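You operate a simulated robot arm through the tools that you are given. There is no shell and no other tool. Be economical: measure what you need, move in short steps, check, and stop when the job is done.

You are at the controls of a simulated two-armed robot. One attempt, no reset.

Task
Put the green-capped tube on the back shelf of the charger stand away on the high shelf of the parts rack. Close the wide drawer. Put the 20 W lamp carton from the clear end of the island bench on the top of the work bench and the 30 W lamp carton on the blue lane. Shut the drawer of the low cabinet. Pick up the big yellow plug with one hand, pass it to the other hand and put it on the green lane. Take the blue sprung clamp and put it on the grey step in the charging trunk. Stack the stage lamp marked "spot" from the top of the work bench on top of the stage lamp that says "beam". Any order will do. Set down upright: green-capped tube, lamp carton, big yellow plug.

The check looks at the end state, three seconds after you hand in, the way a careful person would. Anything else that was tipped, shoved, dropped, spilled or broken makes it a failure.

Robot
Two 7-joint arms with fingered hands on one trunk, on a base that drives. Base frame: it is fixed to the floor where the robot stands at the start and does not move with it; the origin is under the middle of the robot, x ahead of it, y to its left, z up; the surface under the hand at the start is at about z = 0.64. Readings come in m, degrees, newtons and seconds.
The left shoulder is at the start at [0.043, 0.214, 1.017], the right one opposite. With the tool pointing down near the work surface each hand reaches from about 0.14 to 0.62 m from the robot's upright axis, wherever it stands, measured 20 degrees to its own side. Places, roughly: big yellow plug [19.5, -0.75, 0.5]; blue lane (39x21 cm) [23.38, 2.48, 0.88]; blue sprung clamp (4x8x10 cm) [19.8, 1, 0.9]; drawer of the low cabinet [19.7, -0.4, 0.1]; green lane (39x21 cm) [23.14, 2.48, 0.88]; green-capped tube [0.5, 0.25, 0.75]; grey step in the charging trunk [18.1, 4.2, 0.5]; high shelf of the parts rack [12.2, 5.8, 1.6]; lamp carton [20.25, -0.75, 1]; stage lamp [19.75, 1, 1]; top of the work bench [19.6, 1.3, 0.9]; wide drawer [21.1, -1, 0.7]. Payload 3.3 kg a hand.
The TCP of each hand is the grasp point between the finger pads, 0.026 m short of the fingertips. In the tool frame z runs along the fingers and y along their closing line. Largest opening 0.132 m; the body of the gripper starts 0.073 m behind the TCP. The gripper is a hand of 2 fingers: y runs from the thumb to the fingers, the wrist lies at [0, 0, -0.224] in the tool frame, and closing takes about 1.5 s.
Orientation is that of the tool frame in the base frame, as [roll, pitch, yaw] about the fixed x, y, z axes, in that order (R = Rz(yaw) Ry(pitch) Rx(roll)). With the fingers straight down and closing along the base's y, the tool's x points along the base's -x, its y along +y and its z along -z.

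Tools
- The arms move only by the tool servo_tool. It takes "left_targets", "right_targets" or both (then of equal length, played together; a hand with none holds still); each is a list of rows, each a list of 7 numbers: the shift along the tool's x, y, z in m, then the turn, a rotation vector about the tool's x, y, z in degrees, then the opening in per cent of the stroke, from 0 (shut) to 100 (fully open). In form: [[tx, ty, tz, rx, ry, rz, claw], ...]. A call has 1 to 8 rows; each row is the pose to reach, as a shift and turn from the pose commanded when the call began, along the tool's axes at that moment. Each row takes 0.2 s and may step no farther than 0.05 m and 8.6 degrees from the row before; otherwise, or with a gripper value out of range, the whole call is refused. A pose out of reach is approached as far as the arm can. The call stops where the force on the tool passes 40 N (or 10 N more than at its start, if that is more) or the arm is blocked; 0.2 s more then pass. Each finger travels about 0.153 m/s and halts on what it meets, pressing with about 27 N; the grip force reading is that of the motor and also rises with nothing between the fingers. The clock runs only during rows and for 0.2 s after the last one: add rows that repeat a pose to give the fingers time. It gives the time, the measured TCP pose, the force on the tool (base axes), the opening and the grip force at its end, in the units of the frame above (readings bear some noise), with the torque about the TCP (base axes, N m) and any sound that the robot's microphone picked up.
- Cameras (640 x 400 px; columns grow to the right, rows downward): "scene" is now at [0.1209, 0.0131, 1.1912]; the picture's right is [0.14, -0.99, 0.00], its down [-0.63, -0.09, -0.78] and it looks along [0.77, 0.11, -0.63] (base axes); focal length 258 px, centre (320, 200). "left" rides on the left gripper at [-0.065, -0.003, -0.099] in its tool frame; the picture's right is [0.04, -1.00, 0.00], its down [0.83, 0.03, -0.55] and it looks along [0.55, 0.02, 0.83] (tool axes); focal length 261 px, centre (320, 200). "right" rides on the right gripper at [0.066, -0.003, -0.099] in its tool frame; the picture's right is [0.04, 1.00, 0.00], its down [-0.83, 0.03, -0.55] and it looks along [-0.55, 0.02, 0.83] (tool axes); focal length 261 px, centre (320, 200). There is no depth. A picture from a camera that has moved, and an enlarged one, comes with that camera's place and axes in the base frame and with its lens. The place of the scene camera against the robot may be out by one fixed shift of up to 0.012 m in any direction.
- get_image(camera): a new picture of that camera. The clock stands still meanwhile.
- lift_body(by): slides the trunk up (or, below 0, down) by that many m; the arms and the scene camera ride with it, the base frame stays. It gives what a move gives, with no picture.
- drive_base(legs): drives the robot by 1 to 6 legs, each [ahead, left, turn to the left] in m, m and degrees, along the robot's own axes; the way and the turn of a leg run together, so that a leg with both is an arc; at most 1.5 m and 180 degrees a leg. The arms and the cameras ride along, it lands a little off, and it stops where it bumps. It gives what a move gives.
- grasp_type(shape, hand): the hand has 2 fingers and takes this shape, open, in about a second: jaw (thumb against the fingers, like two jaws); tri (thumb and two fingers); tip (a fingertip pinch); poke (one finger out to press); point (the index stretched); flat (the hand flat); cup (the hand cupped); fist (a fist). The gripper value then closes the fingers along that shape, each until it touches; the sizes above hold for jaw. It gives what a move gives, with no picture.
- turn_head(pan, tilt): turns the head with the scene camera to pan (to the left, within 86 degrees either way) and tilt (down, from -29 to 69), counted from straight ahead of the robot. It gives what a move gives.
- inspect(camera, box): a new picture of the part [left, top, right, bottom] of that camera's present view, enlarged. The clock stands still meanwhile.
- sign_off(): hands the job in; it is judged then, once.

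Go step by step. Nothing tells you exact positions but the pictures and the camera data: compare them with the known pose of the tool, close in by small moves and look again before you grip or let go. The budget is 217 turns and 208 pictures, counting those below and the enlarged ones. Unless the task says otherwise, let go and move clear before handing in, and close with one line.

The tools are called after "Request:" as a command line: name --argument value ..., lists and objects as JSON in quotes. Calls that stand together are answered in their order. servo_tool: Moves the arms, as the interface text tells. Its arguments: {"type":"object","properties":{"left_targets":{"type":"array","items":{"type":"array","items":{"type":"number"}}},"right_targets":{"type":"array","items":{"type":"array","items":{"type":"number"}}}},"required":[]} The other tools are called the same way: lift_body (by) slides the trunk up or down; grasp_type (shape, hand) gives the hand a shape; drive_base (legs) drives the base; turn_head (pan, tilt) turns the head that bears the scene camera; get_image (camera) takes a picture; inspect (camera, box) takes an enlarged picture of a part of a camera's view; sign_off () hands the job in.

At the start:

```text
t: 0.0
left_tcp_pos: [0.4668, 0.326, 0.8797]
left_tcp_rot: [-180.0, -0.2, -180.0]
left_wrist_force: [-0.4, 0.2, 0.3]
left_moment: [-0.05, 0.01, 0.04]
left_opening: 0.1319
left_grasp_force: 0.0
left_shape: jaw
right_tcp_pos: [0.3438, -0.0252, 0.9469]
right_tcp_rot: [-179.9, 0.0, 180.0]
right_wrist_force: [-1.1, -0.5, -0.5]
right_moment: [0.0, 0.03, -0.05]
right_opening: 0.1319
right_grasp_force: 0.0
right_shape: jaw
trunk travel left (down, up): [-0.3, 0.461]
robot x, y, heading: [0.0016, -0.0026, 0.2]
head pan, tilt: [8.0, 39.2]
```

scene: 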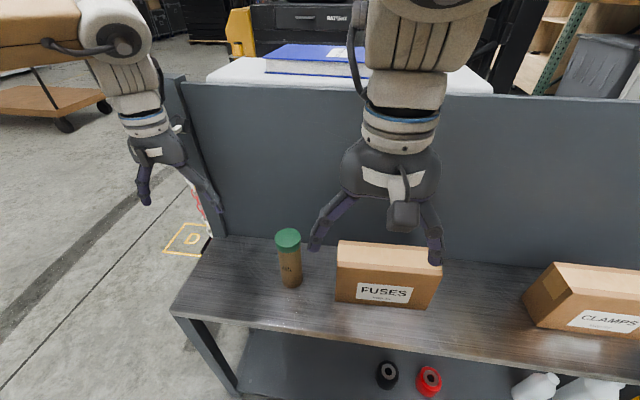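
right: 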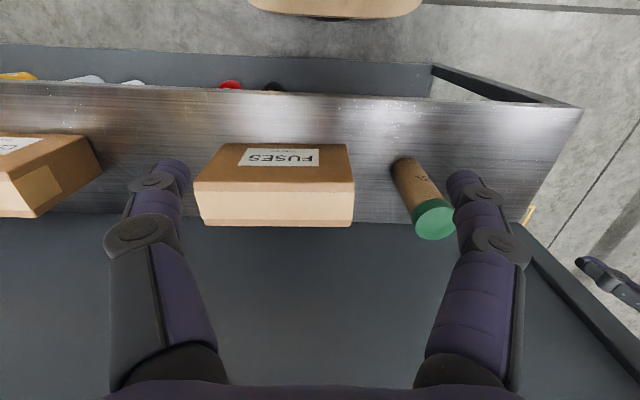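
left: 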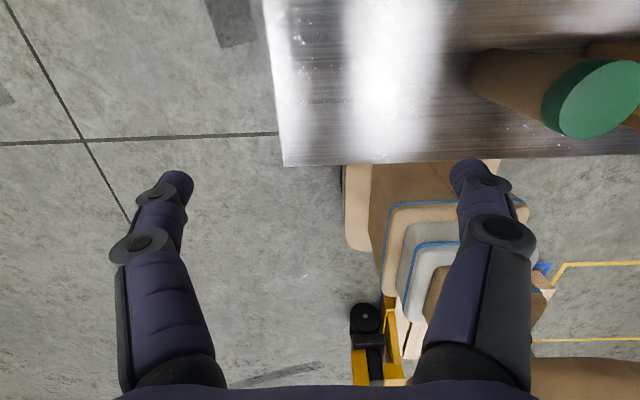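

The tube stands at about (0.47, 0.125) with its cap top near z 0.80, and the FUSES box is close on its right. Before moving I look around the robot.

Request:
turn_head --pan 80 --tilt 15

Request:
get_image --camera "scene"

Request:
turn_head --pan -80 --tilt 15

Request:
get_image --camera "scene"

Request:
turn_head --pan 0 --tilt 5

Request:
get_image --camera "scene"

```text
t: 1.4
left_tcp_pos: [0.4654, 0.3251, 0.8803]
left_tcp_rot: [-180.0, -0.1, 180.0]
left_wrist_force: [0.7, -0.1, 0.0]
left_moment: [-0.01, 0.0, -0.01]
left_opening: 0.1319
left_grasp_force: 0.2
left_shape: jaw
right_tcp_pos: [0.3445, -0.0244, 0.9473]
right_tcp_rot: [-179.9, 0.1, -180.0]
right_wrist_force: [-0.3, 0.8, 1.1]
right_moment: [-0.03, -0.03, -0.01]
right_opening: 0.1318
right_grasp_force: 0.1
right_shape: jaw
trunk travel left (down, up): [-0.3, 0.461]
robot x, y, heading: [-0.0054, 0.0003, 0.1]
head pan, tilt: [80.0, 15.0]
```

```text
204 pictures are left
camera scene: at [0.0525, 0.0931, 1.2295], right [0.98, -0.17, 0.0], down [-0.05, -0.26, -0.97], along [0.17, 0.95, -0.26], focal length 258 px, centre (320, 200)
```

scene: 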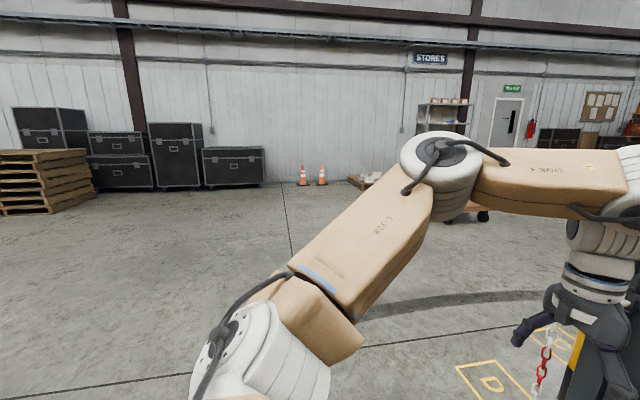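

```text
t: 3.9
left_tcp_pos: [0.4664, 0.3261, 0.8802]
left_tcp_rot: [179.9, -0.1, -180.0]
left_wrist_force: [-0.7, -0.2, -0.8]
left_moment: [-0.01, 0.0, 0.03]
left_opening: 0.132
left_grasp_force: 0.0
left_shape: jaw
right_tcp_pos: [0.3454, -0.0245, 0.9476]
right_tcp_rot: [-179.9, 0.0, 179.9]
right_wrist_force: [0.1, -0.6, 0.7]
right_moment: [0.01, 0.01, -0.01]
right_opening: 0.1319
right_grasp_force: 0.0
right_shape: jaw
trunk travel left (down, up): [-0.3, 0.461]
robot x, y, heading: [-0.0024, 0.0041, -0.0]
head pan, tilt: [-80.0, 15.0]
```

```text
203 pictures are left
camera scene: at [0.0525, -0.0909, 1.2296], right [-0.98, -0.17, 0.0], down [-0.05, 0.25, -0.97], along [0.17, -0.95, -0.26], focal length 258 px, centre (320, 200)
```

scene: 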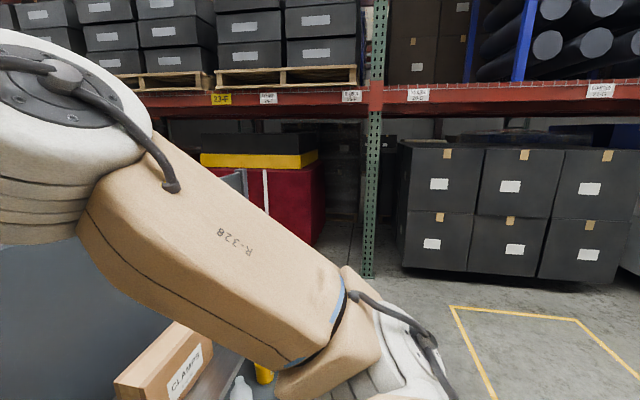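

```text
t: 5.4
left_tcp_pos: [0.4666, 0.3255, 0.881]
left_tcp_rot: [-179.9, -0.1, 180.0]
left_wrist_force: [0.0, -0.4, -1.3]
left_moment: [0.0, 0.01, 0.0]
left_opening: 0.132
left_grasp_force: 0.1
left_shape: jaw
right_tcp_pos: [0.3447, -0.0233, 0.949]
right_tcp_rot: [-179.9, 0.0, 179.9]
right_wrist_force: [-0.5, -0.1, -0.5]
right_moment: [0.01, 0.01, 0.01]
right_opening: 0.1318
right_grasp_force: 0.1
right_shape: jaw
trunk travel left (down, up): [-0.3, 0.461]
robot x, y, heading: [0.0015, 0.001, -0.0]
head pan, tilt: [0.0, 5.0]
```

```text
202 pictures are left
camera scene: at [0.1281, 0.001, 1.2457], right [0.0, -1.0, 0.0], down [-0.09, 0.0, -1.0], along [1.0, 0.0, -0.09], focal length 258 px, centre (320, 200)
```

scene: 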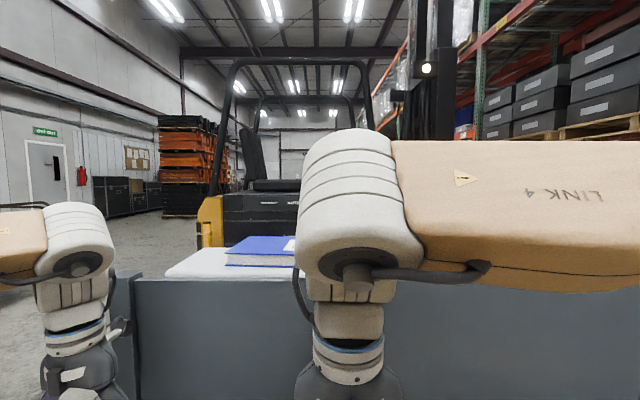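

The lane to the left (+y) is open; ahead is a forklift behind the stand. I back off 0.2 m, then lay the left hand level and move the right hand aside.

Request:
drive_base --legs '[[-0.2, 0, 0]]'

Request:
servo_tool --left_targets '[[0, 0, 0, 0, -8.5, 0, 80], [0, 0, 0, 0, -17, 0, 80], [0, 0, 0, 0, -25.5, 0, 80], [0, 0, 0, 0, -34, 0, 80], [0, 0, 0, 0, -42.5, 0, 80], [0, 0, 0, 0, -51, 0, 80], [0, 0, 0, 0, -59.5, 0, 80], [0, 0, 0, 0, -68, 0, 80]]' --right_targets '[[0, -0.03, 0, 0, 0, 0, 100], [0, -0.06, 0, 0, 0, 0, 100], [0, -0.09, 0, 0, 0, 0, 100], [0, -0.12, 0, 0, 0, 0, 100], [0, -0.15, 0, 0, 0, 0, 100], [0, -0.18, 0, 0, 0, 0, 100], [0, -0.21, 0, 0, 0, 0, 100], [0, -0.24, 0, 0, 0, 0, 100]]'

Request:
servo_tool --left_targets '[[0, 0, 0, 0, -8, 0, 80], [0, 0, 0, 0, -16, 0, 80], [0, 0, 0, 0, -22, 0, 80], [0, 0, 0, 0, -22, 0, 80]]'

```text
t: 7.0
left_tcp_pos: [0.2586, 0.3295, 0.8811]
left_tcp_rot: [-180.0, -0.1, -179.6]
left_wrist_force: [-0.7, 0.4, 0.5]
left_moment: [-0.01, 0.0, 0.03]
left_opening: 0.1318
left_grasp_force: 0.0
left_shape: jaw
right_tcp_pos: [0.14, -0.0224, 0.9478]
right_tcp_rot: [-180.0, 0.0, -179.5]
right_wrist_force: [0.1, 0.5, -0.2]
right_moment: [-0.02, -0.02, -0.02]
right_opening: 0.132
right_grasp_force: 0.1
right_shape: jaw
trunk travel left (down, up): [-0.3, 0.461]
robot x, y, heading: [-0.2045, -0.0005, 0.5]
head pan, tilt: [0.0, 5.0]
```

```text
t: 8.8
left_tcp_pos: [0.2611, 0.3296, 0.881]
left_tcp_rot: [-180.0, 62.3, -179.6]
left_wrist_force: [0.0, 0.3, -0.6]
left_moment: [0.0, -0.03, -0.01]
left_opening: 0.1058
left_grasp_force: 0.0
left_shape: jaw
left hand out of reach, approached as far as the arm can: row 8
right_tcp_pos: [0.1429, -0.2628, 0.9447]
right_tcp_rot: [180.0, 0.1, -179.6]
right_wrist_force: [-0.3, 0.2, 0.3]
right_moment: [-0.01, 0.01, -0.03]
right_opening: 0.1318
right_grasp_force: 0.1
right_shape: jaw
trunk travel left (down, up): [-0.3, 0.461]
robot x, y, heading: [-0.2031, -0.0019, 0.2]
head pan, tilt: [0.0, 5.0]
```

```text
t: 9.8
left_tcp_pos: [0.2586, 0.3301, 0.8797]
left_tcp_rot: [-179.9, 84.3, -179.6]
left_wrist_force: [0.0, -0.1, -0.4]
left_moment: [-0.01, -0.01, -0.02]
left_opening: 0.1058
left_grasp_force: 0.2
left_shape: jaw
left hand out of reach, approached as far as the arm can: row 1, 2, 3
right_tcp_pos: [0.1423, -0.2619, 0.9447]
right_tcp_rot: [-179.9, 0.0, -179.5]
right_wrist_force: [0.3, 0.7, 0.5]
right_moment: [-0.02, -0.01, -0.01]
right_opening: 0.1321
right_grasp_force: 0.0
right_shape: jaw
trunk travel left (down, up): [-0.3, 0.461]
robot x, y, heading: [-0.2058, 0.0015, 0.3]
head pan, tilt: [0.0, 5.0]
```

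The hand is nearly level. Next I lower it in front of the tube and look with the left camera.

Request:
servo_tool --left_targets '[[0.02, -0.035, 0, 0, -2, 0, 80], [0.045, -0.07, 0, 0, -4, 0, 80], [0.07, -0.105, 0, 0, -5.7, 0, 80], [0.095, -0.14, 0, 0, -5.7, 0, 80], [0.12, -0.175, 0, 0, -5.7, 0, 80], [0.14, -0.205, 0, 0, -5.7, 0, 80], [0.14, -0.205, 0, 0, -5.7, 0, 80]]'

Request:
get_image --camera "left"

```text
t: 11.4
left_tcp_pos: [0.2572, 0.1248, 0.7389]
left_tcp_rot: [176.8, 89.6, 176.9]
left_wrist_force: [-0.5, -0.3, 0.1]
left_moment: [-0.02, 0.02, 0.0]
left_opening: 0.1056
left_grasp_force: 0.0
left_shape: jaw
left hand out of reach, approached as far as the arm can: row 4, 5, 6, 7
right_tcp_pos: [0.1426, -0.2616, 0.9422]
right_tcp_rot: [180.0, 0.1, -179.7]
right_wrist_force: [0.6, 0.2, -0.6]
right_moment: [-0.01, 0.01, -0.02]
right_opening: 0.1319
right_grasp_force: 0.1
right_shape: jaw
trunk travel left (down, up): [-0.3, 0.461]
robot x, y, heading: [-0.2039, -0.0017, 0.6]
head pan, tilt: [0.0, 5.0]
```

```text
201 pictures are left
camera left: at [0.1587, 0.1223, 0.8058], right [0.0, -1.0, -0.04], down [-0.56, 0.03, -0.83], along [0.83, 0.03, -0.56], focal length 261 px, centre (320, 200)
```

left: 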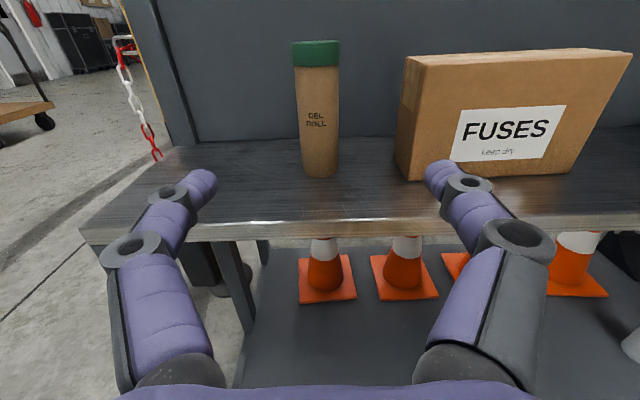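

The tube is lined up at y≈0.13. I advance with the fingers on either side of it.

Request:
servo_tool --left_targets '[[0, 0.005, 0.045, 0, 0, 0, 80], [0, 0.005, 0.09, 0, 0, 0, 80], [0, 0.005, 0.135, 0, 0, 0, 80], [0, 0.005, 0.175, 0, 0, 0, 80], [0, 0.005, 0.205, 0, 0, 0, 80], [0, 0.005, 0.205, 0, 0, 0, 80]]'

Request:
get_image --camera "left"

```text
t: 12.8
left_tcp_pos: [0.4643, 0.1321, 0.7397]
left_tcp_rot: [-156.6, 90.0, -156.3]
left_wrist_force: [-0.8, 0.5, 0.0]
left_moment: [0.01, -0.04, 0.0]
left_opening: 0.1056
left_grasp_force: 0.1
left_shape: jaw
left hand out of reach, approached as far as the arm can: row 4
right_tcp_pos: [0.1426, -0.2621, 0.9444]
right_tcp_rot: [-179.8, 0.0, -179.7]
right_wrist_force: [0.5, 0.3, -0.4]
right_moment: [-0.02, 0.03, 0.02]
right_opening: 0.1318
right_grasp_force: 0.1
right_shape: jaw
trunk travel left (down, up): [-0.3, 0.461]
robot x, y, heading: [-0.2062, -0.0014, 0.4]
head pan, tilt: [0.0, 5.0]
```

```text
200 pictures are left
camera left: at [0.3661, 0.1283, 0.8054], right [0.01, -1.0, -0.04], down [-0.55, 0.03, -0.83], along [0.83, 0.03, -0.55], focal length 261 px, centre (320, 200)
```

left: 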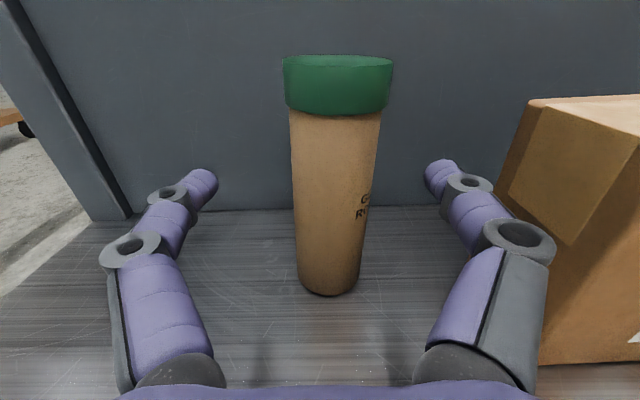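

The tube centre is near x 0.493. I go 0.028 m further and close.

Request:
servo_tool --left_targets '[[0, -0.005, 0.028, 0, 0, 0, 80], [0, -0.005, 0.028, 0, 0, 0, 40], [0, -0.005, 0.028, 0, 0, 0, 0], [0, -0.005, 0.028, 0, 0, 0, 0], [0, -0.005, 0.028, 0, 0, 0, 0], [0, -0.005, 0.028, 0, 0, 0, 0]]'

Request:
get_image --camera "left"

```text
t: 14.2
left_tcp_pos: [0.4909, 0.126, 0.7398]
left_tcp_rot: [26.2, 90.0, 26.6]
left_wrist_force: [-0.9, 0.2, 0.1]
left_moment: [0.02, -0.04, -0.01]
left_opening: 0.0424
left_grasp_force: 27.1
left_shape: jaw
right_tcp_pos: [0.1413, -0.2622, 0.9435]
right_tcp_rot: [180.0, 0.0, -179.6]
right_wrist_force: [0.2, 0.2, -0.3]
right_moment: [-0.01, 0.03, -0.02]
right_opening: 0.132
right_grasp_force: 0.0
right_shape: jaw
trunk travel left (down, up): [-0.3, 0.461]
robot x, y, heading: [-0.2042, -0.0032, 0.4]
head pan, tilt: [0.0, 5.0]
```

```text
199 pictures are left
camera left: at [0.3931, 0.1231, 0.8052], right [0.01, -1.0, -0.04], down [-0.55, 0.03, -0.83], along [0.83, 0.03, -0.55], focal length 261 px, centre (320, 200)
```

left: 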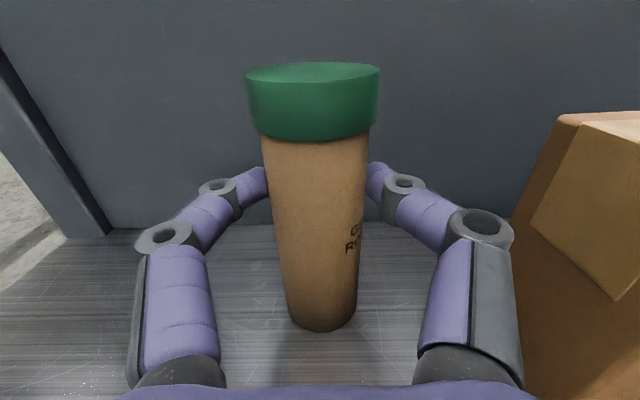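

The tube is gripped. I lift it, back away, and take a look ahead.

Request:
servo_tool --left_targets '[[-0.03, 0, 0, 0, 0, 0, 0], [-0.06, 0, 0, 0, 0, 0, 0], [-0.1, 0, 0, 0, 0, 0, 0], [-0.13, 0, 0, 0, 0, 0, 0]]'

Request:
drive_base --legs '[[-0.5, 0, 0]]'

Request:
turn_head --pan 40 --tilt 12

Request:
get_image --camera "scene"

```text
t: 15.2
left_tcp_pos: [0.488, 0.126, 0.8696]
left_tcp_rot: [-137.6, 89.9, -137.3]
left_wrist_force: [0.2, 0.5, -1.3]
left_moment: [-0.01, 0.05, 0.01]
left_opening: 0.0423
left_grasp_force: 27.1
left_shape: jaw
right_tcp_pos: [0.1418, -0.2633, 0.9438]
right_tcp_rot: [180.0, 0.0, -179.6]
right_wrist_force: [-0.4, 0.7, 0.1]
right_moment: [0.01, -0.01, 0.02]
right_opening: 0.1319
right_grasp_force: 0.0
right_shape: jaw
trunk travel left (down, up): [-0.3, 0.461]
robot x, y, heading: [-0.206, 0.0038, 0.3]
head pan, tilt: [0.0, 5.0]
```

```text
t: 16.8
left_tcp_pos: [0.3474, 0.1246, 0.8678]
left_tcp_rot: [-160.1, 89.9, -159.7]
left_wrist_force: [-0.2, -0.8, -1.0]
left_moment: [-0.02, 0.02, 0.02]
left_opening: 0.0425
left_grasp_force: 27.5
left_shape: jaw
right_tcp_pos: [-0.0004, -0.2629, 0.9438]
right_tcp_rot: [-180.0, -0.1, -179.7]
right_wrist_force: [0.8, 0.0, -0.1]
right_moment: [0.01, 0.02, 0.01]
right_opening: 0.1318
right_grasp_force: 0.0
right_shape: jaw
trunk travel left (down, up): [-0.3, 0.461]
robot x, y, heading: [-0.3481, -0.0002, 0.2]
head pan, tilt: [0.0, 5.0]
stopped in leg 1: the robot was blocked; the commanded pose is now the measured one
```

```text
t: 17.8
left_tcp_pos: [0.3464, 0.1243, 0.8678]
left_tcp_rot: [-164.6, 89.9, -164.4]
left_wrist_force: [-0.4, 1.2, -1.9]
left_moment: [0.01, 0.04, 0.05]
left_opening: 0.0422
left_grasp_force: 26.5
left_shape: jaw
right_tcp_pos: [-0.0003, -0.2638, 0.9443]
right_tcp_rot: [-179.9, 0.1, -179.7]
right_wrist_force: [0.7, 0.4, -1.0]
right_moment: [-0.02, -0.01, 0.04]
right_opening: 0.1322
right_grasp_force: 0.0
right_shape: jaw
trunk travel left (down, up): [-0.3, 0.461]
robot x, y, heading: [-0.3441, 0.0032, 0.5]
head pan, tilt: [40.0, 12.0]
```

```text
198 pictures are left
camera scene: at [-0.2396, 0.0599, 1.2344], right [0.65, -0.76, 0.0], down [-0.16, -0.13, -0.98], along [0.75, 0.63, -0.21], focal length 258 px, centre (320, 200)
```

scene: 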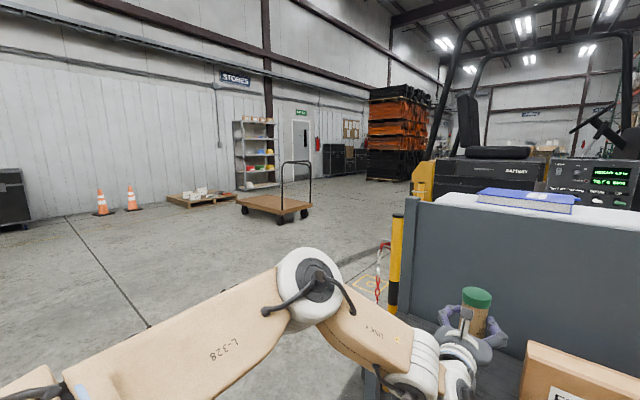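

Something behind stopped the base, so I won't back any further. I strafe left into the lane (y≈2.1) and go ahead between the forklift and the trolley.

Request:
drive_base --legs '[[0.03, 0, 0], [0, 1.05, 0], [0, 1.05, 0]]'

Request:
turn_head --pan 0 --tilt 12

Request:
get_image --camera "scene"

```text
t: 28.4
left_tcp_pos: [0.3943, 2.1524, 0.8675]
left_tcp_rot: [-160.6, 89.9, -161.5]
left_wrist_force: [0.9, -0.3, -1.2]
left_moment: [-0.03, 0.01, -0.01]
left_opening: 0.0424
left_grasp_force: 27.3
left_shape: jaw
right_tcp_pos: [0.0399, 1.7732, 0.9432]
right_tcp_rot: [180.0, 0.0, 179.0]
right_wrist_force: [-0.5, 0.4, 0.7]
right_moment: [0.01, 0.0, 0.0]
right_opening: 0.1318
right_grasp_force: 0.0
right_shape: jaw
trunk travel left (down, up): [-0.3, 0.461]
robot x, y, heading: [-0.2993, 2.0446, -0.8]
head pan, tilt: [40.0, 12.0]
```

```text
t: 29.5
left_tcp_pos: [0.3951, 2.153, 0.8665]
left_tcp_rot: [-164.3, 89.9, -165.3]
left_wrist_force: [-0.4, -0.2, -1.8]
left_moment: [0.02, 0.01, 0.02]
left_opening: 0.0424
left_grasp_force: 27.0
left_shape: jaw
right_tcp_pos: [0.0395, 1.7719, 0.9428]
right_tcp_rot: [-179.9, -0.1, 179.0]
right_wrist_force: [-0.1, 0.5, 0.0]
right_moment: [-0.02, -0.01, -0.03]
right_opening: 0.1317
right_grasp_force: 0.1
right_shape: jaw
trunk travel left (down, up): [-0.3, 0.461]
robot x, y, heading: [-0.2964, 2.0415, -1.1]
head pan, tilt: [0.0, 12.0]
```

```text
197 pictures are left
camera scene: at [-0.1713, 2.0413, 1.2344], right [-0.02, -1.0, 0.0], down [-0.21, 0.0, -0.98], along [0.98, -0.02, -0.21], focal length 258 px, centre (320, 200)
```

scene: 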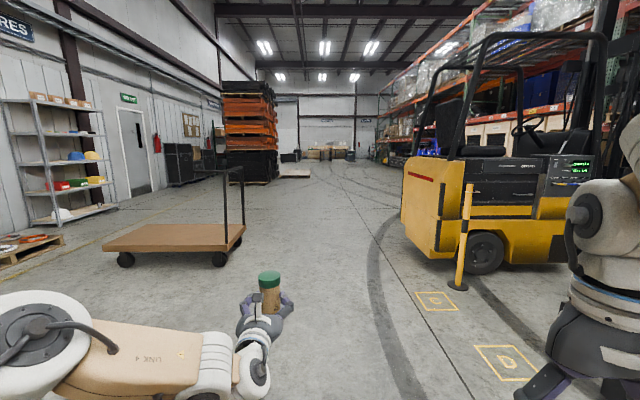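

The lane is clear. I drive ahead 6 m at y≈2.

Request:
drive_base --legs '[[1.5, 0, 1], [1.5, 0, 0], [1.5, 0, 0], [1.5, 0, 0]]'

Request:
get_image --camera "scene"

```text
t: 57.9
left_tcp_pos: [6.355, 1.8775, 0.8674]
left_tcp_rot: [-168.0, 90.0, -170.1]
left_wrist_force: [-1.0, 0.3, -1.0]
left_moment: [0.01, 0.05, -0.03]
left_opening: 0.0424
left_grasp_force: 27.4
left_shape: jaw
right_tcp_pos: [5.9936, 1.5037, 0.9422]
right_tcp_rot: [180.0, 0.0, 177.9]
right_wrist_force: [0.6, 0.7, -0.2]
right_moment: [0.01, 0.0, -0.02]
right_opening: 0.1319
right_grasp_force: 0.1
right_shape: jaw
trunk travel left (down, up): [-0.3, 0.461]
robot x, y, heading: [5.6556, 1.7799, -1.7]
head pan, tilt: [0.0, 12.0]
```

```text
196 pictures are left
camera scene: at [5.7869, 1.7758, 1.2344], right [-0.04, -1.0, 0.0], down [-0.21, 0.01, -0.98], along [0.98, -0.03, -0.21], focal length 258 px, centre (320, 200)
```

scene: 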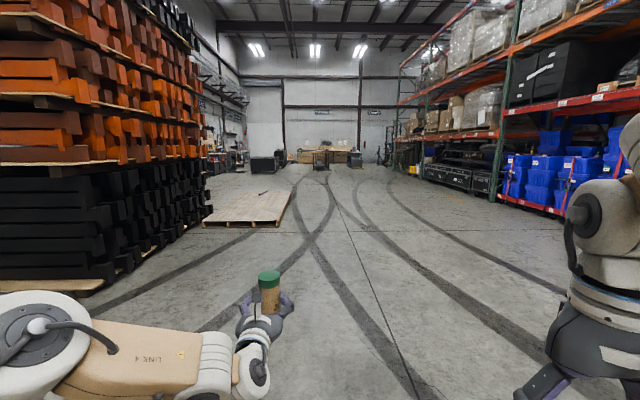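

Pallet is at x 9.7–12, y 2.3–3.6. I pass it on the right and look to the left for the parts rack.

Request:
drive_base --legs '[[1.5, 0, 1.5], [1.5, 0, 0.5], [1.5, 0, 0]]'

Request:
turn_head --pan 60 --tilt 8

Request:
get_image --camera "scene"

```text
t: 79.7
left_tcp_pos: [10.9254, 1.798, 0.8672]
left_tcp_rot: [-168.0, 90.0, -167.2]
left_wrist_force: [0.1, 0.2, -2.3]
left_moment: [0.01, 0.03, 0.02]
left_opening: 0.0422
left_grasp_force: 27.4
left_shape: jaw
right_tcp_pos: [10.5824, 1.4081, 0.9443]
right_tcp_rot: [-180.0, 0.0, -179.4]
right_wrist_force: [0.2, -0.6, 0.5]
right_moment: [0.03, 0.01, 0.03]
right_opening: 0.1314
right_grasp_force: 0.0
right_shape: jaw
trunk travel left (down, up): [-0.3, 0.461]
robot x, y, heading: [10.2335, 1.6652, 0.6]
head pan, tilt: [0.0, 12.0]
```

```text
t: 81.0
left_tcp_pos: [10.927, 1.7979, 0.8663]
left_tcp_rot: [-166.5, 89.9, -165.8]
left_wrist_force: [0.7, 0.1, -1.9]
left_moment: [0.04, -0.01, -0.03]
left_opening: 0.0425
left_grasp_force: 27.3
left_shape: jaw
right_tcp_pos: [10.5814, 1.4083, 0.944]
right_tcp_rot: [179.9, 0.1, -179.3]
right_wrist_force: [0.2, 0.4, -0.4]
right_moment: [-0.01, 0.02, -0.06]
right_opening: 0.1319
right_grasp_force: 0.0
right_shape: jaw
trunk travel left (down, up): [-0.3, 0.461]
robot x, y, heading: [10.2314, 1.6714, 0.7]
head pan, tilt: [60.0, 8.0]
```

```text
195 pictures are left
camera scene: at [10.3152, 1.7507, 1.2409], right [0.87, -0.49, 0.0], down [-0.07, -0.12, -0.99], along [0.49, 0.86, -0.14], focal length 258 px, centre (320, 200)
```

scene: 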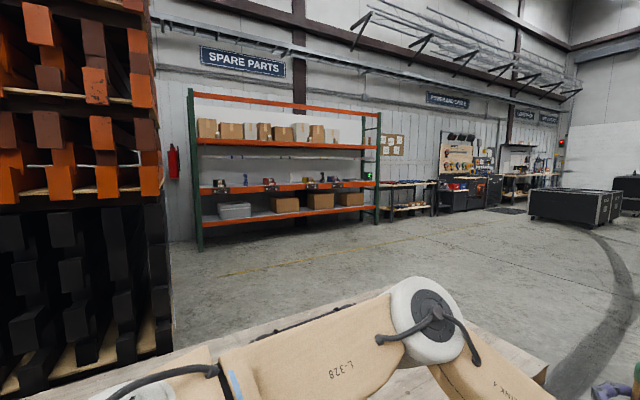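

The spare-parts rack is ahead-left; its high shelf holds boxes with space at the right end. I zoom in.

Request:
inspect --camera "scene" --box '[180, 80, 400, 240]'

```text
2.50 times, centred on (290, 160) of scene
camera zoom: at [10.3152, 1.7507, 1.2409], right [0.87, -0.49, 0.0], down [-0.07, -0.12, -0.99], along [0.49, 0.86, -0.14], focal length 646 px, centre (395, 300)
```

zoom: 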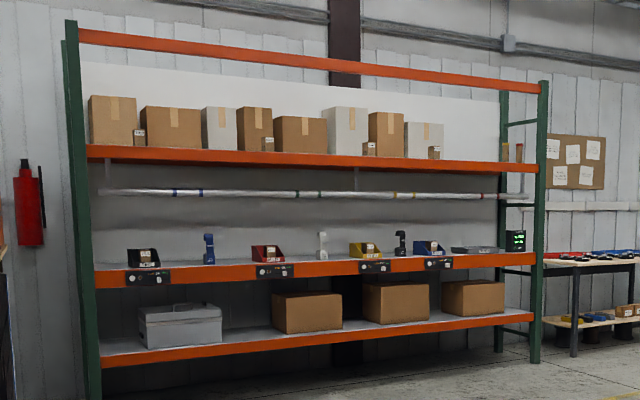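

The high shelf front is near y≈5.6, surface ≈1.58; there's free space around x≈13.25. I drive round the pallet and face the rack.

Request:
drive_base --legs '[[1.5, 0, 0], [1.4, 0, 0], [0, 0, 89], [1.5, 0, 0], [0.8, 0, 0]]'

Request:
lift_body --by 0.45

Request:
turn_head --pan 0 --tilt 8

Request:
get_image --camera "scene"

```text
t: 109.5
left_tcp_pos: [13.0422, 4.6525, 0.868]
left_tcp_rot: [-168.5, 89.9, -78.9]
left_wrist_force: [0.2, -0.3, -0.4]
left_moment: [-0.01, 0.01, -0.01]
left_opening: 0.0421
left_grasp_force: 26.6
left_shape: jaw
right_tcp_pos: [13.4265, 4.2993, 0.9424]
right_tcp_rot: [180.0, 0.1, -90.6]
right_wrist_force: [0.1, -0.2, -0.3]
right_moment: [0.0, -0.01, 0.0]
right_opening: 0.1319
right_grasp_force: 0.1
right_shape: jaw
trunk travel left (down, up): [-0.3, 0.461]
robot x, y, heading: [13.1592, 3.9515, 89.6]
head pan, tilt: [60.0, 8.0]
```

```text
refused: 0.45 is not a number from -0.4 to 0.4
```

```text
t: 110.8
left_tcp_pos: [13.0435, 4.6526, 0.8673]
left_tcp_rot: [-164.4, 89.9, -75.0]
left_wrist_force: [0.2, 0.1, -1.6]
left_moment: [-0.02, -0.01, 0.02]
left_opening: 0.0422
left_grasp_force: 27.0
left_shape: jaw
right_tcp_pos: [13.4257, 4.2992, 0.9427]
right_tcp_rot: [179.9, 0.0, -90.6]
right_wrist_force: [-0.1, -0.1, 0.4]
right_moment: [0.04, 0.02, 0.01]
right_opening: 0.1318
right_grasp_force: 0.0
right_shape: jaw
trunk travel left (down, up): [-0.3, 0.461]
robot x, y, heading: [13.1578, 3.9591, 89.3]
head pan, tilt: [0.0, 8.0]
```

```text
193 pictures are left
camera scene: at [13.1516, 4.094, 1.2409], right [1.0, -0.01, 0.0], down [0.0, -0.14, -0.99], along [0.01, 0.99, -0.14], focal length 258 px, centre (320, 200)
```

scene: 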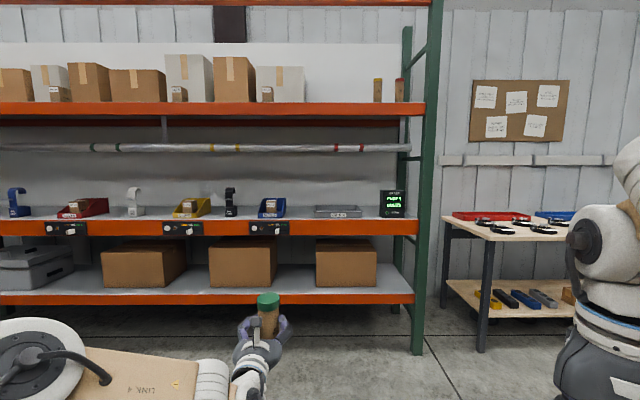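

There's about 0.4 m free between the last box and the two tubes on the high shelf. I raise the trunk and hand here, away from the rack.

Request:
lift_body --by 0.4

Request:
lift_body --by 0.055

Request:
servo_tool --left_targets '[[-0.05, 0, 0, 0, 0, 0, 0], [-0.1, 0, 0, 0, 0, 0, 0], [-0.15, 0, 0, 0, 0, 0, 0], [-0.2, 0, 0, 0, 0, 0, 0], [-0.25, 0, 0, 0, 0, 0, 0], [-0.3, 0, 0, 0, 0, 0, 0], [-0.35, 0, 0, 0, 0, 0, 0], [-0.4, 0, 0, 0, 0, 0, 0]]'

Request:
get_image --camera "scene"

Request:
get_image --camera "left"

```text
t: 114.6
left_tcp_pos: [13.042, 4.6519, 1.2672]
left_tcp_rot: [177.3, 90.0, -93.3]
left_wrist_force: [-0.5, 0.5, -1.8]
left_moment: [-0.04, -0.02, 0.0]
left_opening: 0.0422
left_grasp_force: 27.3
left_shape: jaw
right_tcp_pos: [13.4255, 4.2994, 1.3421]
right_tcp_rot: [-180.0, 0.0, -90.6]
right_wrist_force: [0.9, -0.2, -0.6]
right_moment: [0.0, 0.01, -0.02]
right_opening: 0.1319
right_grasp_force: 0.1
right_shape: jaw
trunk travel left (down, up): [-0.7, 0.061]
robot x, y, heading: [13.1558, 3.9528, 89.6]
head pan, tilt: [0.0, 8.0]
```

```text
t: 115.6
left_tcp_pos: [13.0428, 4.651, 1.3223]
left_tcp_rot: [-173.7, 89.9, -84.0]
left_wrist_force: [0.5, 1.1, -1.8]
left_moment: [-0.01, 0.01, 0.0]
left_opening: 0.0421
left_grasp_force: 26.8
left_shape: jaw
right_tcp_pos: [13.4245, 4.3002, 1.3984]
right_tcp_rot: [-179.9, -0.1, -90.7]
right_wrist_force: [1.0, -0.9, -0.9]
right_moment: [0.04, 0.0, 0.04]
right_opening: 0.1321
right_grasp_force: 0.1
right_shape: jaw
trunk travel left (down, up): [-0.755, 0.006]
robot x, y, heading: [13.1607, 3.9538, 89.5]
head pan, tilt: [0.0, 8.0]
```

```text
t: 117.4
left_tcp_pos: [13.0463, 4.6507, 1.7208]
left_tcp_rot: [148.7, 89.9, -121.8]
left_wrist_force: [0.2, -0.7, -0.9]
left_moment: [-0.02, 0.03, 0.02]
left_opening: 0.0423
left_grasp_force: 26.8
left_shape: jaw
right_tcp_pos: [13.4269, 4.2978, 1.3984]
right_tcp_rot: [-180.0, 0.0, -90.6]
right_wrist_force: [0.0, -0.2, 0.6]
right_moment: [0.01, -0.05, 0.0]
right_opening: 0.132
right_grasp_force: 0.1
right_shape: jaw
trunk travel left (down, up): [-0.755, 0.006]
robot x, y, heading: [13.1587, 3.9561, 89.5]
head pan, tilt: [0.0, 8.0]
```

```text
192 pictures are left
camera scene: at [13.1524, 4.0596, 1.6977], right [1.0, -0.01, 0.0], down [0.0, -0.14, -0.99], along [0.01, 0.99, -0.14], focal length 258 px, centre (320, 200)
```

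scene: 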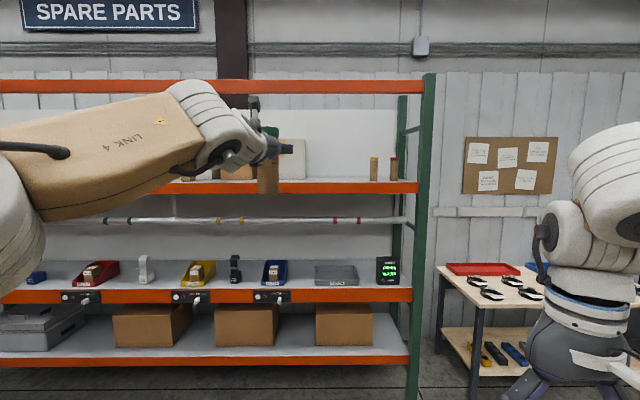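

```text
191 pictures are left
camera left: at [13.0487, 4.5525, 1.7877], right [1.0, -0.01, -0.04], down [-0.04, -0.55, -0.83], along [-0.01, 0.83, -0.55], focal length 261 px, centre (320, 200)
```

left: 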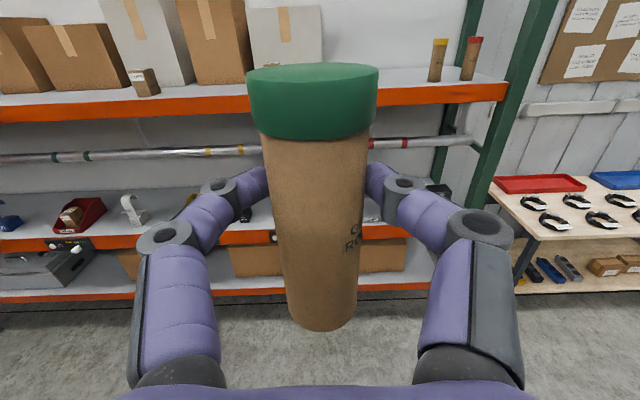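

Shelf edge at about y 5.565, z 1.59; target spot (13.28, 5.70). I raise slightly more, strafe right and approach partway.

Request:
servo_tool --left_targets '[[-0.03, 0, 0, 0, 0, 0, 0], [-0.03, 0, 0, 0, 0, 0, 0]]'

Request:
drive_base --legs '[[0, -0.23, 0], [0.72, 0, 0]]'

Request:
get_image --camera "left"

Request:
get_image --camera "scene"

```text
t: 118.0
left_tcp_pos: [13.042, 4.6525, 1.7526]
left_tcp_rot: [-89.6, 89.7, -0.2]
left_wrist_force: [-0.1, 0.1, -1.6]
left_moment: [-0.03, 0.01, -0.03]
left_opening: 0.0422
left_grasp_force: 26.9
left_shape: jaw
right_tcp_pos: [13.4248, 4.3001, 1.3994]
right_tcp_rot: [-179.9, 0.0, -90.6]
right_wrist_force: [-0.3, 0.5, -0.1]
right_moment: [-0.02, -0.01, 0.02]
right_opening: 0.1318
right_grasp_force: 0.1
right_shape: jaw
trunk travel left (down, up): [-0.755, 0.006]
robot x, y, heading: [13.1574, 3.956, 89.5]
head pan, tilt: [0.0, 8.0]
```

```text
t: 123.1
left_tcp_pos: [13.2809, 5.3506, 1.7503]
left_tcp_rot: [-116.3, 89.8, -27.1]
left_wrist_force: [-0.5, -0.2, -2.1]
left_moment: [0.01, -0.01, -0.02]
left_opening: 0.042
left_grasp_force: 26.8
left_shape: jaw
right_tcp_pos: [13.6614, 4.9953, 1.399]
right_tcp_rot: [-180.0, 0.0, -90.9]
right_wrist_force: [0.4, 0.0, 0.1]
right_moment: [-0.02, 0.01, -0.01]
right_opening: 0.1319
right_grasp_force: 0.0
right_shape: jaw
trunk travel left (down, up): [-0.755, 0.006]
robot x, y, heading: [13.3935, 4.6525, 88.8]
head pan, tilt: [0.0, 8.0]
```

```text
190 pictures are left
camera left: at [13.2823, 5.2521, 1.8172], right [1.0, -0.02, -0.04], down [-0.04, -0.55, -0.83], along [-0.01, 0.83, -0.55], focal length 261 px, centre (320, 200)
```

left: 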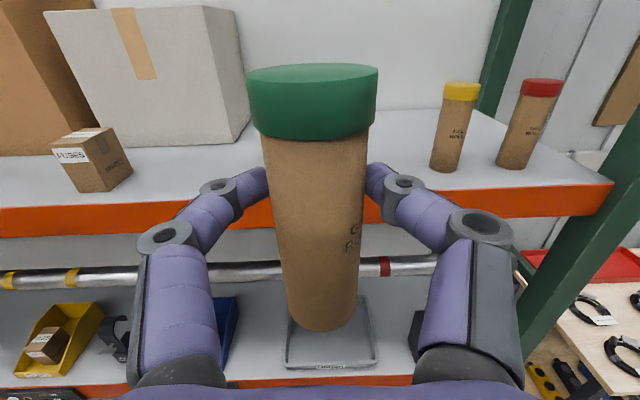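

```text
189 pictures are left
camera scene: at [13.3851, 4.7577, 1.6977], right [1.0, -0.02, 0.0], down [0.0, -0.14, -0.99], along [0.02, 0.99, -0.14], focal length 258 px, centre (320, 200)
```

scene: 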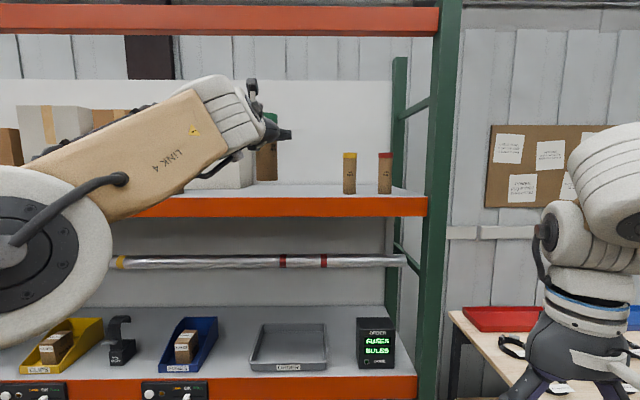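

Target confirmed at (13.28, 5.71), shelf z≈1.588. I drive 0.29 m closer and extend the arm the rest.

Request:
drive_base --legs '[[0.29, 0, 0.8]]'

Request:
get_image --camera "left"

```text
t: 125.1
left_tcp_pos: [13.2674, 5.6335, 1.7516]
left_tcp_rot: [-110.6, 89.9, -20.3]
left_wrist_force: [0.3, -1.5, -1.3]
left_moment: [-0.07, 0.01, 0.01]
left_opening: 0.042
left_grasp_force: 27.1
left_shape: jaw
right_tcp_pos: [13.655, 5.2857, 1.3988]
right_tcp_rot: [180.0, 0.1, -89.7]
right_wrist_force: [0.4, 0.2, 0.3]
right_moment: [0.02, 0.03, -0.02]
right_opening: 0.1318
right_grasp_force: 0.0
right_shape: jaw
trunk travel left (down, up): [-0.755, 0.006]
robot x, y, heading: [13.3912, 4.9409, 90.2]
head pan, tilt: [0.0, 8.0]
```

```text
188 pictures are left
camera left: at [13.2711, 5.5361, 1.8174], right [1.0, 0.01, -0.04], down [-0.03, -0.55, -0.83], along [-0.03, 0.83, -0.55], focal length 261 px, centre (320, 200)
```

left: 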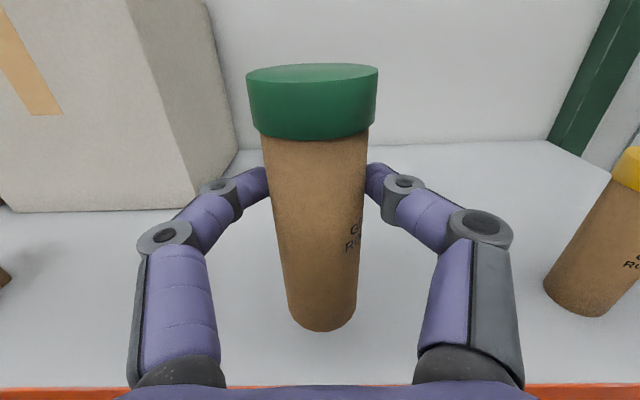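

Extend and lower to just above the shelf.

Request:
servo_tool --left_targets '[[0, -0.005, 0.04, 0, 0, 0, 0], [0, -0.01, 0.075, 0, 0, 0, 0], [0.025, -0.01, 0.075, 0, 0, 0, 0], [0.05, -0.01, 0.075, 0, 0, 0, 0], [0.05, -0.01, 0.075, 0, 0, 0, 0]]'

Request:
get_image --camera "left"

```text
t: 126.3
left_tcp_pos: [13.2624, 5.6762, 1.6796]
left_tcp_rot: [-146.6, 89.8, -56.2]
left_wrist_force: [-0.4, -0.4, -1.9]
left_moment: [-0.05, -0.01, -0.02]
left_opening: 0.0421
left_grasp_force: 27.2
left_shape: jaw
left hand out of reach, approached as far as the arm can: row 1, 2, 3, 4, 5
right_tcp_pos: [13.6553, 5.2877, 1.3989]
right_tcp_rot: [-180.0, -0.1, -89.7]
right_wrist_force: [0.5, -0.5, 0.2]
right_moment: [0.01, 0.01, 0.01]
right_opening: 0.1323
right_grasp_force: 0.1
right_shape: jaw
trunk travel left (down, up): [-0.755, 0.006]
robot x, y, heading: [13.3969, 4.9361, 90.5]
head pan, tilt: [0.0, 8.0]
```

```text
187 pictures are left
camera left: at [13.2658, 5.5786, 1.7463], right [1.0, 0.0, -0.04], down [-0.03, -0.56, -0.83], along [-0.03, 0.83, -0.55], focal length 261 px, centre (320, 200)
```

left: 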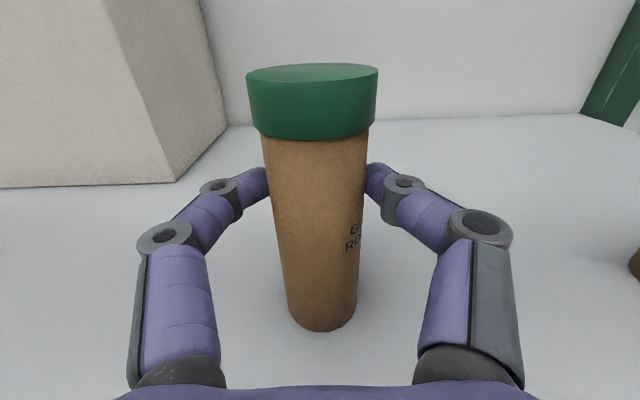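

The arm is near its limit and the tube is a bit close to the front edge. I raise slightly, drive 5 cm on, then lower slowly.

Request:
servo_tool --left_targets '[[-0.015, 0, 0, 0, 0, 0, 0], [-0.025, 0, 0, 0, 0, 0, 0], [-0.025, 0, 0, 0, 0, 0, 0]]'

Request:
drive_base --legs '[[0.06, 0, 0]]'

Request:
servo_tool --left_targets '[[0.01, 0, 0, 0, 0, 0, 0], [0.02, 0, 0, 0, 0, 0, 0], [0.025, 0, 0, 0, 0, 0, 0], [0.025, 0, 0, 0, 0, 0, 0]]'

Request:
inspect --camera "scene" --box '[160, 50, 440, 225]'

```text
t: 127.1
left_tcp_pos: [13.2603, 5.6682, 1.7009]
left_tcp_rot: [-105.5, 89.8, -15.3]
left_wrist_force: [0.7, 0.3, -0.6]
left_moment: [-0.05, 0.02, 0.01]
left_opening: 0.0419
left_grasp_force: 27.0
left_shape: jaw
left hand out of reach, approached as far as the arm can: row 1, 2, 3
right_tcp_pos: [13.655, 5.2872, 1.3984]
right_tcp_rot: [180.0, 0.0, -89.6]
right_wrist_force: [0.3, 0.0, 0.6]
right_moment: [-0.02, 0.04, -0.02]
right_opening: 0.132
right_grasp_force: 0.1
right_shape: jaw
trunk travel left (down, up): [-0.755, 0.006]
robot x, y, heading: [13.3935, 4.9402, 90.1]
head pan, tilt: [0.0, 8.0]
```

```text
t: 128.1
left_tcp_pos: [13.2588, 5.7277, 1.7016]
left_tcp_rot: [-110.5, 89.8, -20.2]
left_wrist_force: [-0.9, 0.1, -0.6]
left_moment: [-0.02, 0.02, 0.0]
left_opening: 0.0418
left_grasp_force: 27.3
left_shape: jaw
right_tcp_pos: [13.6553, 5.3488, 1.398]
right_tcp_rot: [-180.0, 0.1, -89.7]
right_wrist_force: [-0.8, 1.0, 0.7]
right_moment: [-0.01, 0.01, 0.01]
right_opening: 0.132
right_grasp_force: 0.1
right_shape: jaw
trunk travel left (down, up): [-0.755, 0.006]
robot x, y, heading: [13.3904, 5.0011, 90.2]
head pan, tilt: [0.0, 8.0]
```

```text
t: 129.1
left_tcp_pos: [13.2603, 5.7266, 1.6779]
left_tcp_rot: [-47.2, 89.7, 43.2]
left_wrist_force: [0.2, -0.8, 11.8]
left_moment: [0.18, -0.02, 0.01]
left_opening: 0.0422
left_grasp_force: 27.2
left_shape: jaw
right_tcp_pos: [13.6559, 5.3478, 1.4001]
right_tcp_rot: [180.0, 0.0, -89.7]
right_wrist_force: [-0.4, -1.6, 0.6]
right_moment: [-0.03, -0.01, 0.0]
right_opening: 0.132
right_grasp_force: 0.1
right_shape: jaw
trunk travel left (down, up): [-0.755, 0.006]
robot x, y, heading: [13.3905, 5.0003, 90.2]
head pan, tilt: [0.0, 8.0]
```

```text
2.29 times, centred on (300, 138) of scene
camera zoom: at [13.3848, 5.1037, 1.6978], right [1.0, 0.0, 0.0], down [0.0, -0.14, -0.99], along [0.0, 0.99, -0.14], focal length 591 px, centre (366, 343)
```

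zoom: 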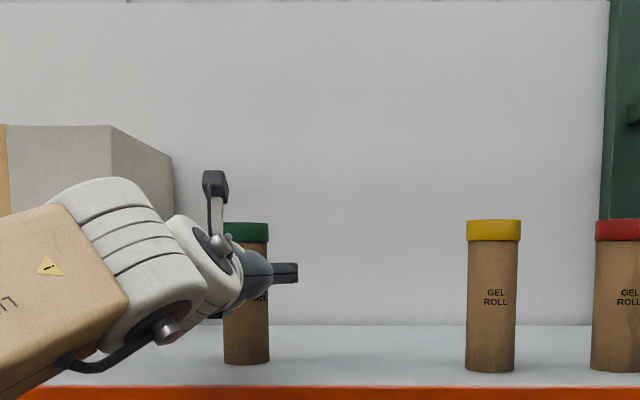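

The tube stands on the shelf (12 N contact). I open and back straight out.

Request:
servo_tool --left_targets '[[0, 0, 0, 0, 0, 0, 30], [0, 0, 0, 0, 0, 0, 50], [0, 0, 0, 0, 0, 0, 70], [0, 0, 0, 0, 0, 0, 80], [0, 0, 0, 0, 0, 0, 80]]'

Request:
drive_base --legs '[[-0.5, 0, 0]]'

Request:
get_image --camera "scene"

```text
t: 130.3
left_tcp_pos: [13.2607, 5.7277, 1.6764]
left_tcp_rot: [-119.8, 89.8, -29.6]
left_wrist_force: [0.4, -0.8, -0.2]
left_moment: [0.0, 0.02, 0.0]
left_opening: 0.1051
left_grasp_force: 0.1
left_shape: jaw
right_tcp_pos: [13.6552, 5.3471, 1.3982]
right_tcp_rot: [180.0, 0.0, -89.7]
right_wrist_force: [0.1, 0.5, -0.3]
right_moment: [-0.01, 0.03, 0.0]
right_opening: 0.132
right_grasp_force: 0.1
right_shape: jaw
trunk travel left (down, up): [-0.755, 0.006]
robot x, y, heading: [13.3952, 4.9979, 90.1]
head pan, tilt: [0.0, 8.0]
```

```text
t: 133.3
left_tcp_pos: [13.2631, 5.2189, 1.6758]
left_tcp_rot: [-106.7, 89.8, -16.5]
left_wrist_force: [0.4, -0.4, -0.3]
left_moment: [0.0, 0.01, 0.01]
left_opening: 0.1053
left_grasp_force: 0.0
left_shape: jaw
right_tcp_pos: [13.659, 4.84, 1.3985]
right_tcp_rot: [-180.0, 0.0, -89.8]
right_wrist_force: [-0.3, 0.2, -0.5]
right_moment: [-0.02, -0.02, 0.01]
right_opening: 0.1317
right_grasp_force: 0.1
right_shape: jaw
trunk travel left (down, up): [-0.755, 0.006]
robot x, y, heading: [13.398, 4.4907, 90.3]
head pan, tilt: [0.0, 8.0]
```

```text
185 pictures are left
camera scene: at [13.3867, 4.5969, 1.6977], right [1.0, 0.0, 0.0], down [0.0, -0.14, -0.99], along [0.0, 0.99, -0.14], focal length 258 px, centre (320, 200)
```

scene: 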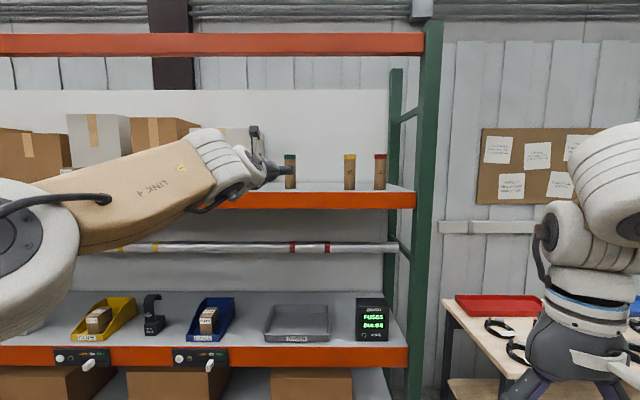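

The green-capped tube stands beside the others. I back into the lane, lower trunk and left hand, turn to +x and survey the work area.

Request:
drive_base --legs '[[-1.5, 0, 0], [-0.9, 0, 0], [0, 0, -90]]'

Request:
lift_body --by -0.3

Request:
servo_tool --left_targets '[[0.045, 0, -0.02, 0, 0, 0, 80], [0.09, 0, -0.04, 0, 0, 0, 80], [0.135, 0, -0.06, 0, 0, 0, 80], [0.18, 0, -0.08, 0, 0, 0, 80], [0.225, 0, -0.1, 0, 0, 0, 80], [0.27, 0, -0.12, 0, 0, 0, 80], [0.315, 0, -0.14, 0, 0, 0, 80], [0.36, 0, -0.16, 0, 0, 0, 80]]'

Request:
get_image --camera "scene"

```text
t: 148.9
left_tcp_pos: [14.1055, 2.2212, 1.677]
left_tcp_rot: [-107.7, 89.9, -106.5]
left_wrist_force: [0.3, -0.6, -0.4]
left_moment: [-0.03, 0.0, 0.06]
left_opening: 0.1054
left_grasp_force: 0.1
left_shape: jaw
right_tcp_pos: [13.7313, 1.8207, 1.3982]
right_tcp_rot: [-180.0, -0.1, -178.9]
right_wrist_force: [0.1, -0.5, -0.1]
right_moment: [0.0, -0.02, 0.02]
right_opening: 0.132
right_grasp_force: 0.1
right_shape: jaw
trunk travel left (down, up): [-0.755, 0.006]
robot x, y, heading: [13.3812, 2.0818, 1.2]
head pan, tilt: [0.0, 8.0]
```

```text
t: 151.9
left_tcp_pos: [14.1059, 2.221, 1.3755]
left_tcp_rot: [-105.3, 89.8, -104.1]
left_wrist_force: [-0.3, 0.4, 0.0]
left_moment: [0.01, -0.02, -0.02]
left_opening: 0.1055
left_grasp_force: 0.0
left_shape: jaw
right_tcp_pos: [13.7318, 1.8196, 1.0995]
right_tcp_rot: [180.0, 0.1, -178.9]
right_wrist_force: [0.3, 0.9, -0.1]
right_moment: [-0.02, -0.03, -0.02]
right_opening: 0.132
right_grasp_force: 0.1
right_shape: jaw
trunk travel left (down, up): [-0.455, 0.306]
robot x, y, heading: [13.3792, 2.0767, 1.0]
head pan, tilt: [0.0, 8.0]
```

```text
t: 153.7
left_tcp_pos: [13.9433, 2.2191, 1.017]
left_tcp_rot: [-92.1, 89.7, -91.0]
left_wrist_force: [0.0, -1.1, 0.3]
left_moment: [0.0, -0.02, 0.02]
left_opening: 0.1055
left_grasp_force: 0.1
left_shape: jaw
right_tcp_pos: [13.7302, 1.8206, 1.0989]
right_tcp_rot: [180.0, 0.1, -178.9]
right_wrist_force: [-0.1, -0.6, 0.1]
right_moment: [-0.01, 0.02, 0.01]
right_opening: 0.132
right_grasp_force: 0.0
right_shape: jaw
trunk travel left (down, up): [-0.455, 0.306]
robot x, y, heading: [13.3798, 2.0784, 1.1]
head pan, tilt: [0.0, 8.0]
```

```text
184 pictures are left
camera scene: at [13.486, 2.0811, 1.3973], right [0.02, -1.0, 0.0], down [-0.14, 0.0, -0.99], along [0.99, 0.02, -0.14], focal length 258 px, centre (320, 200)
```

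scene: 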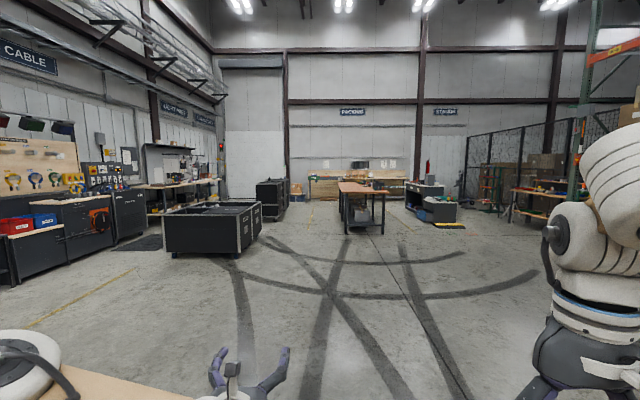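

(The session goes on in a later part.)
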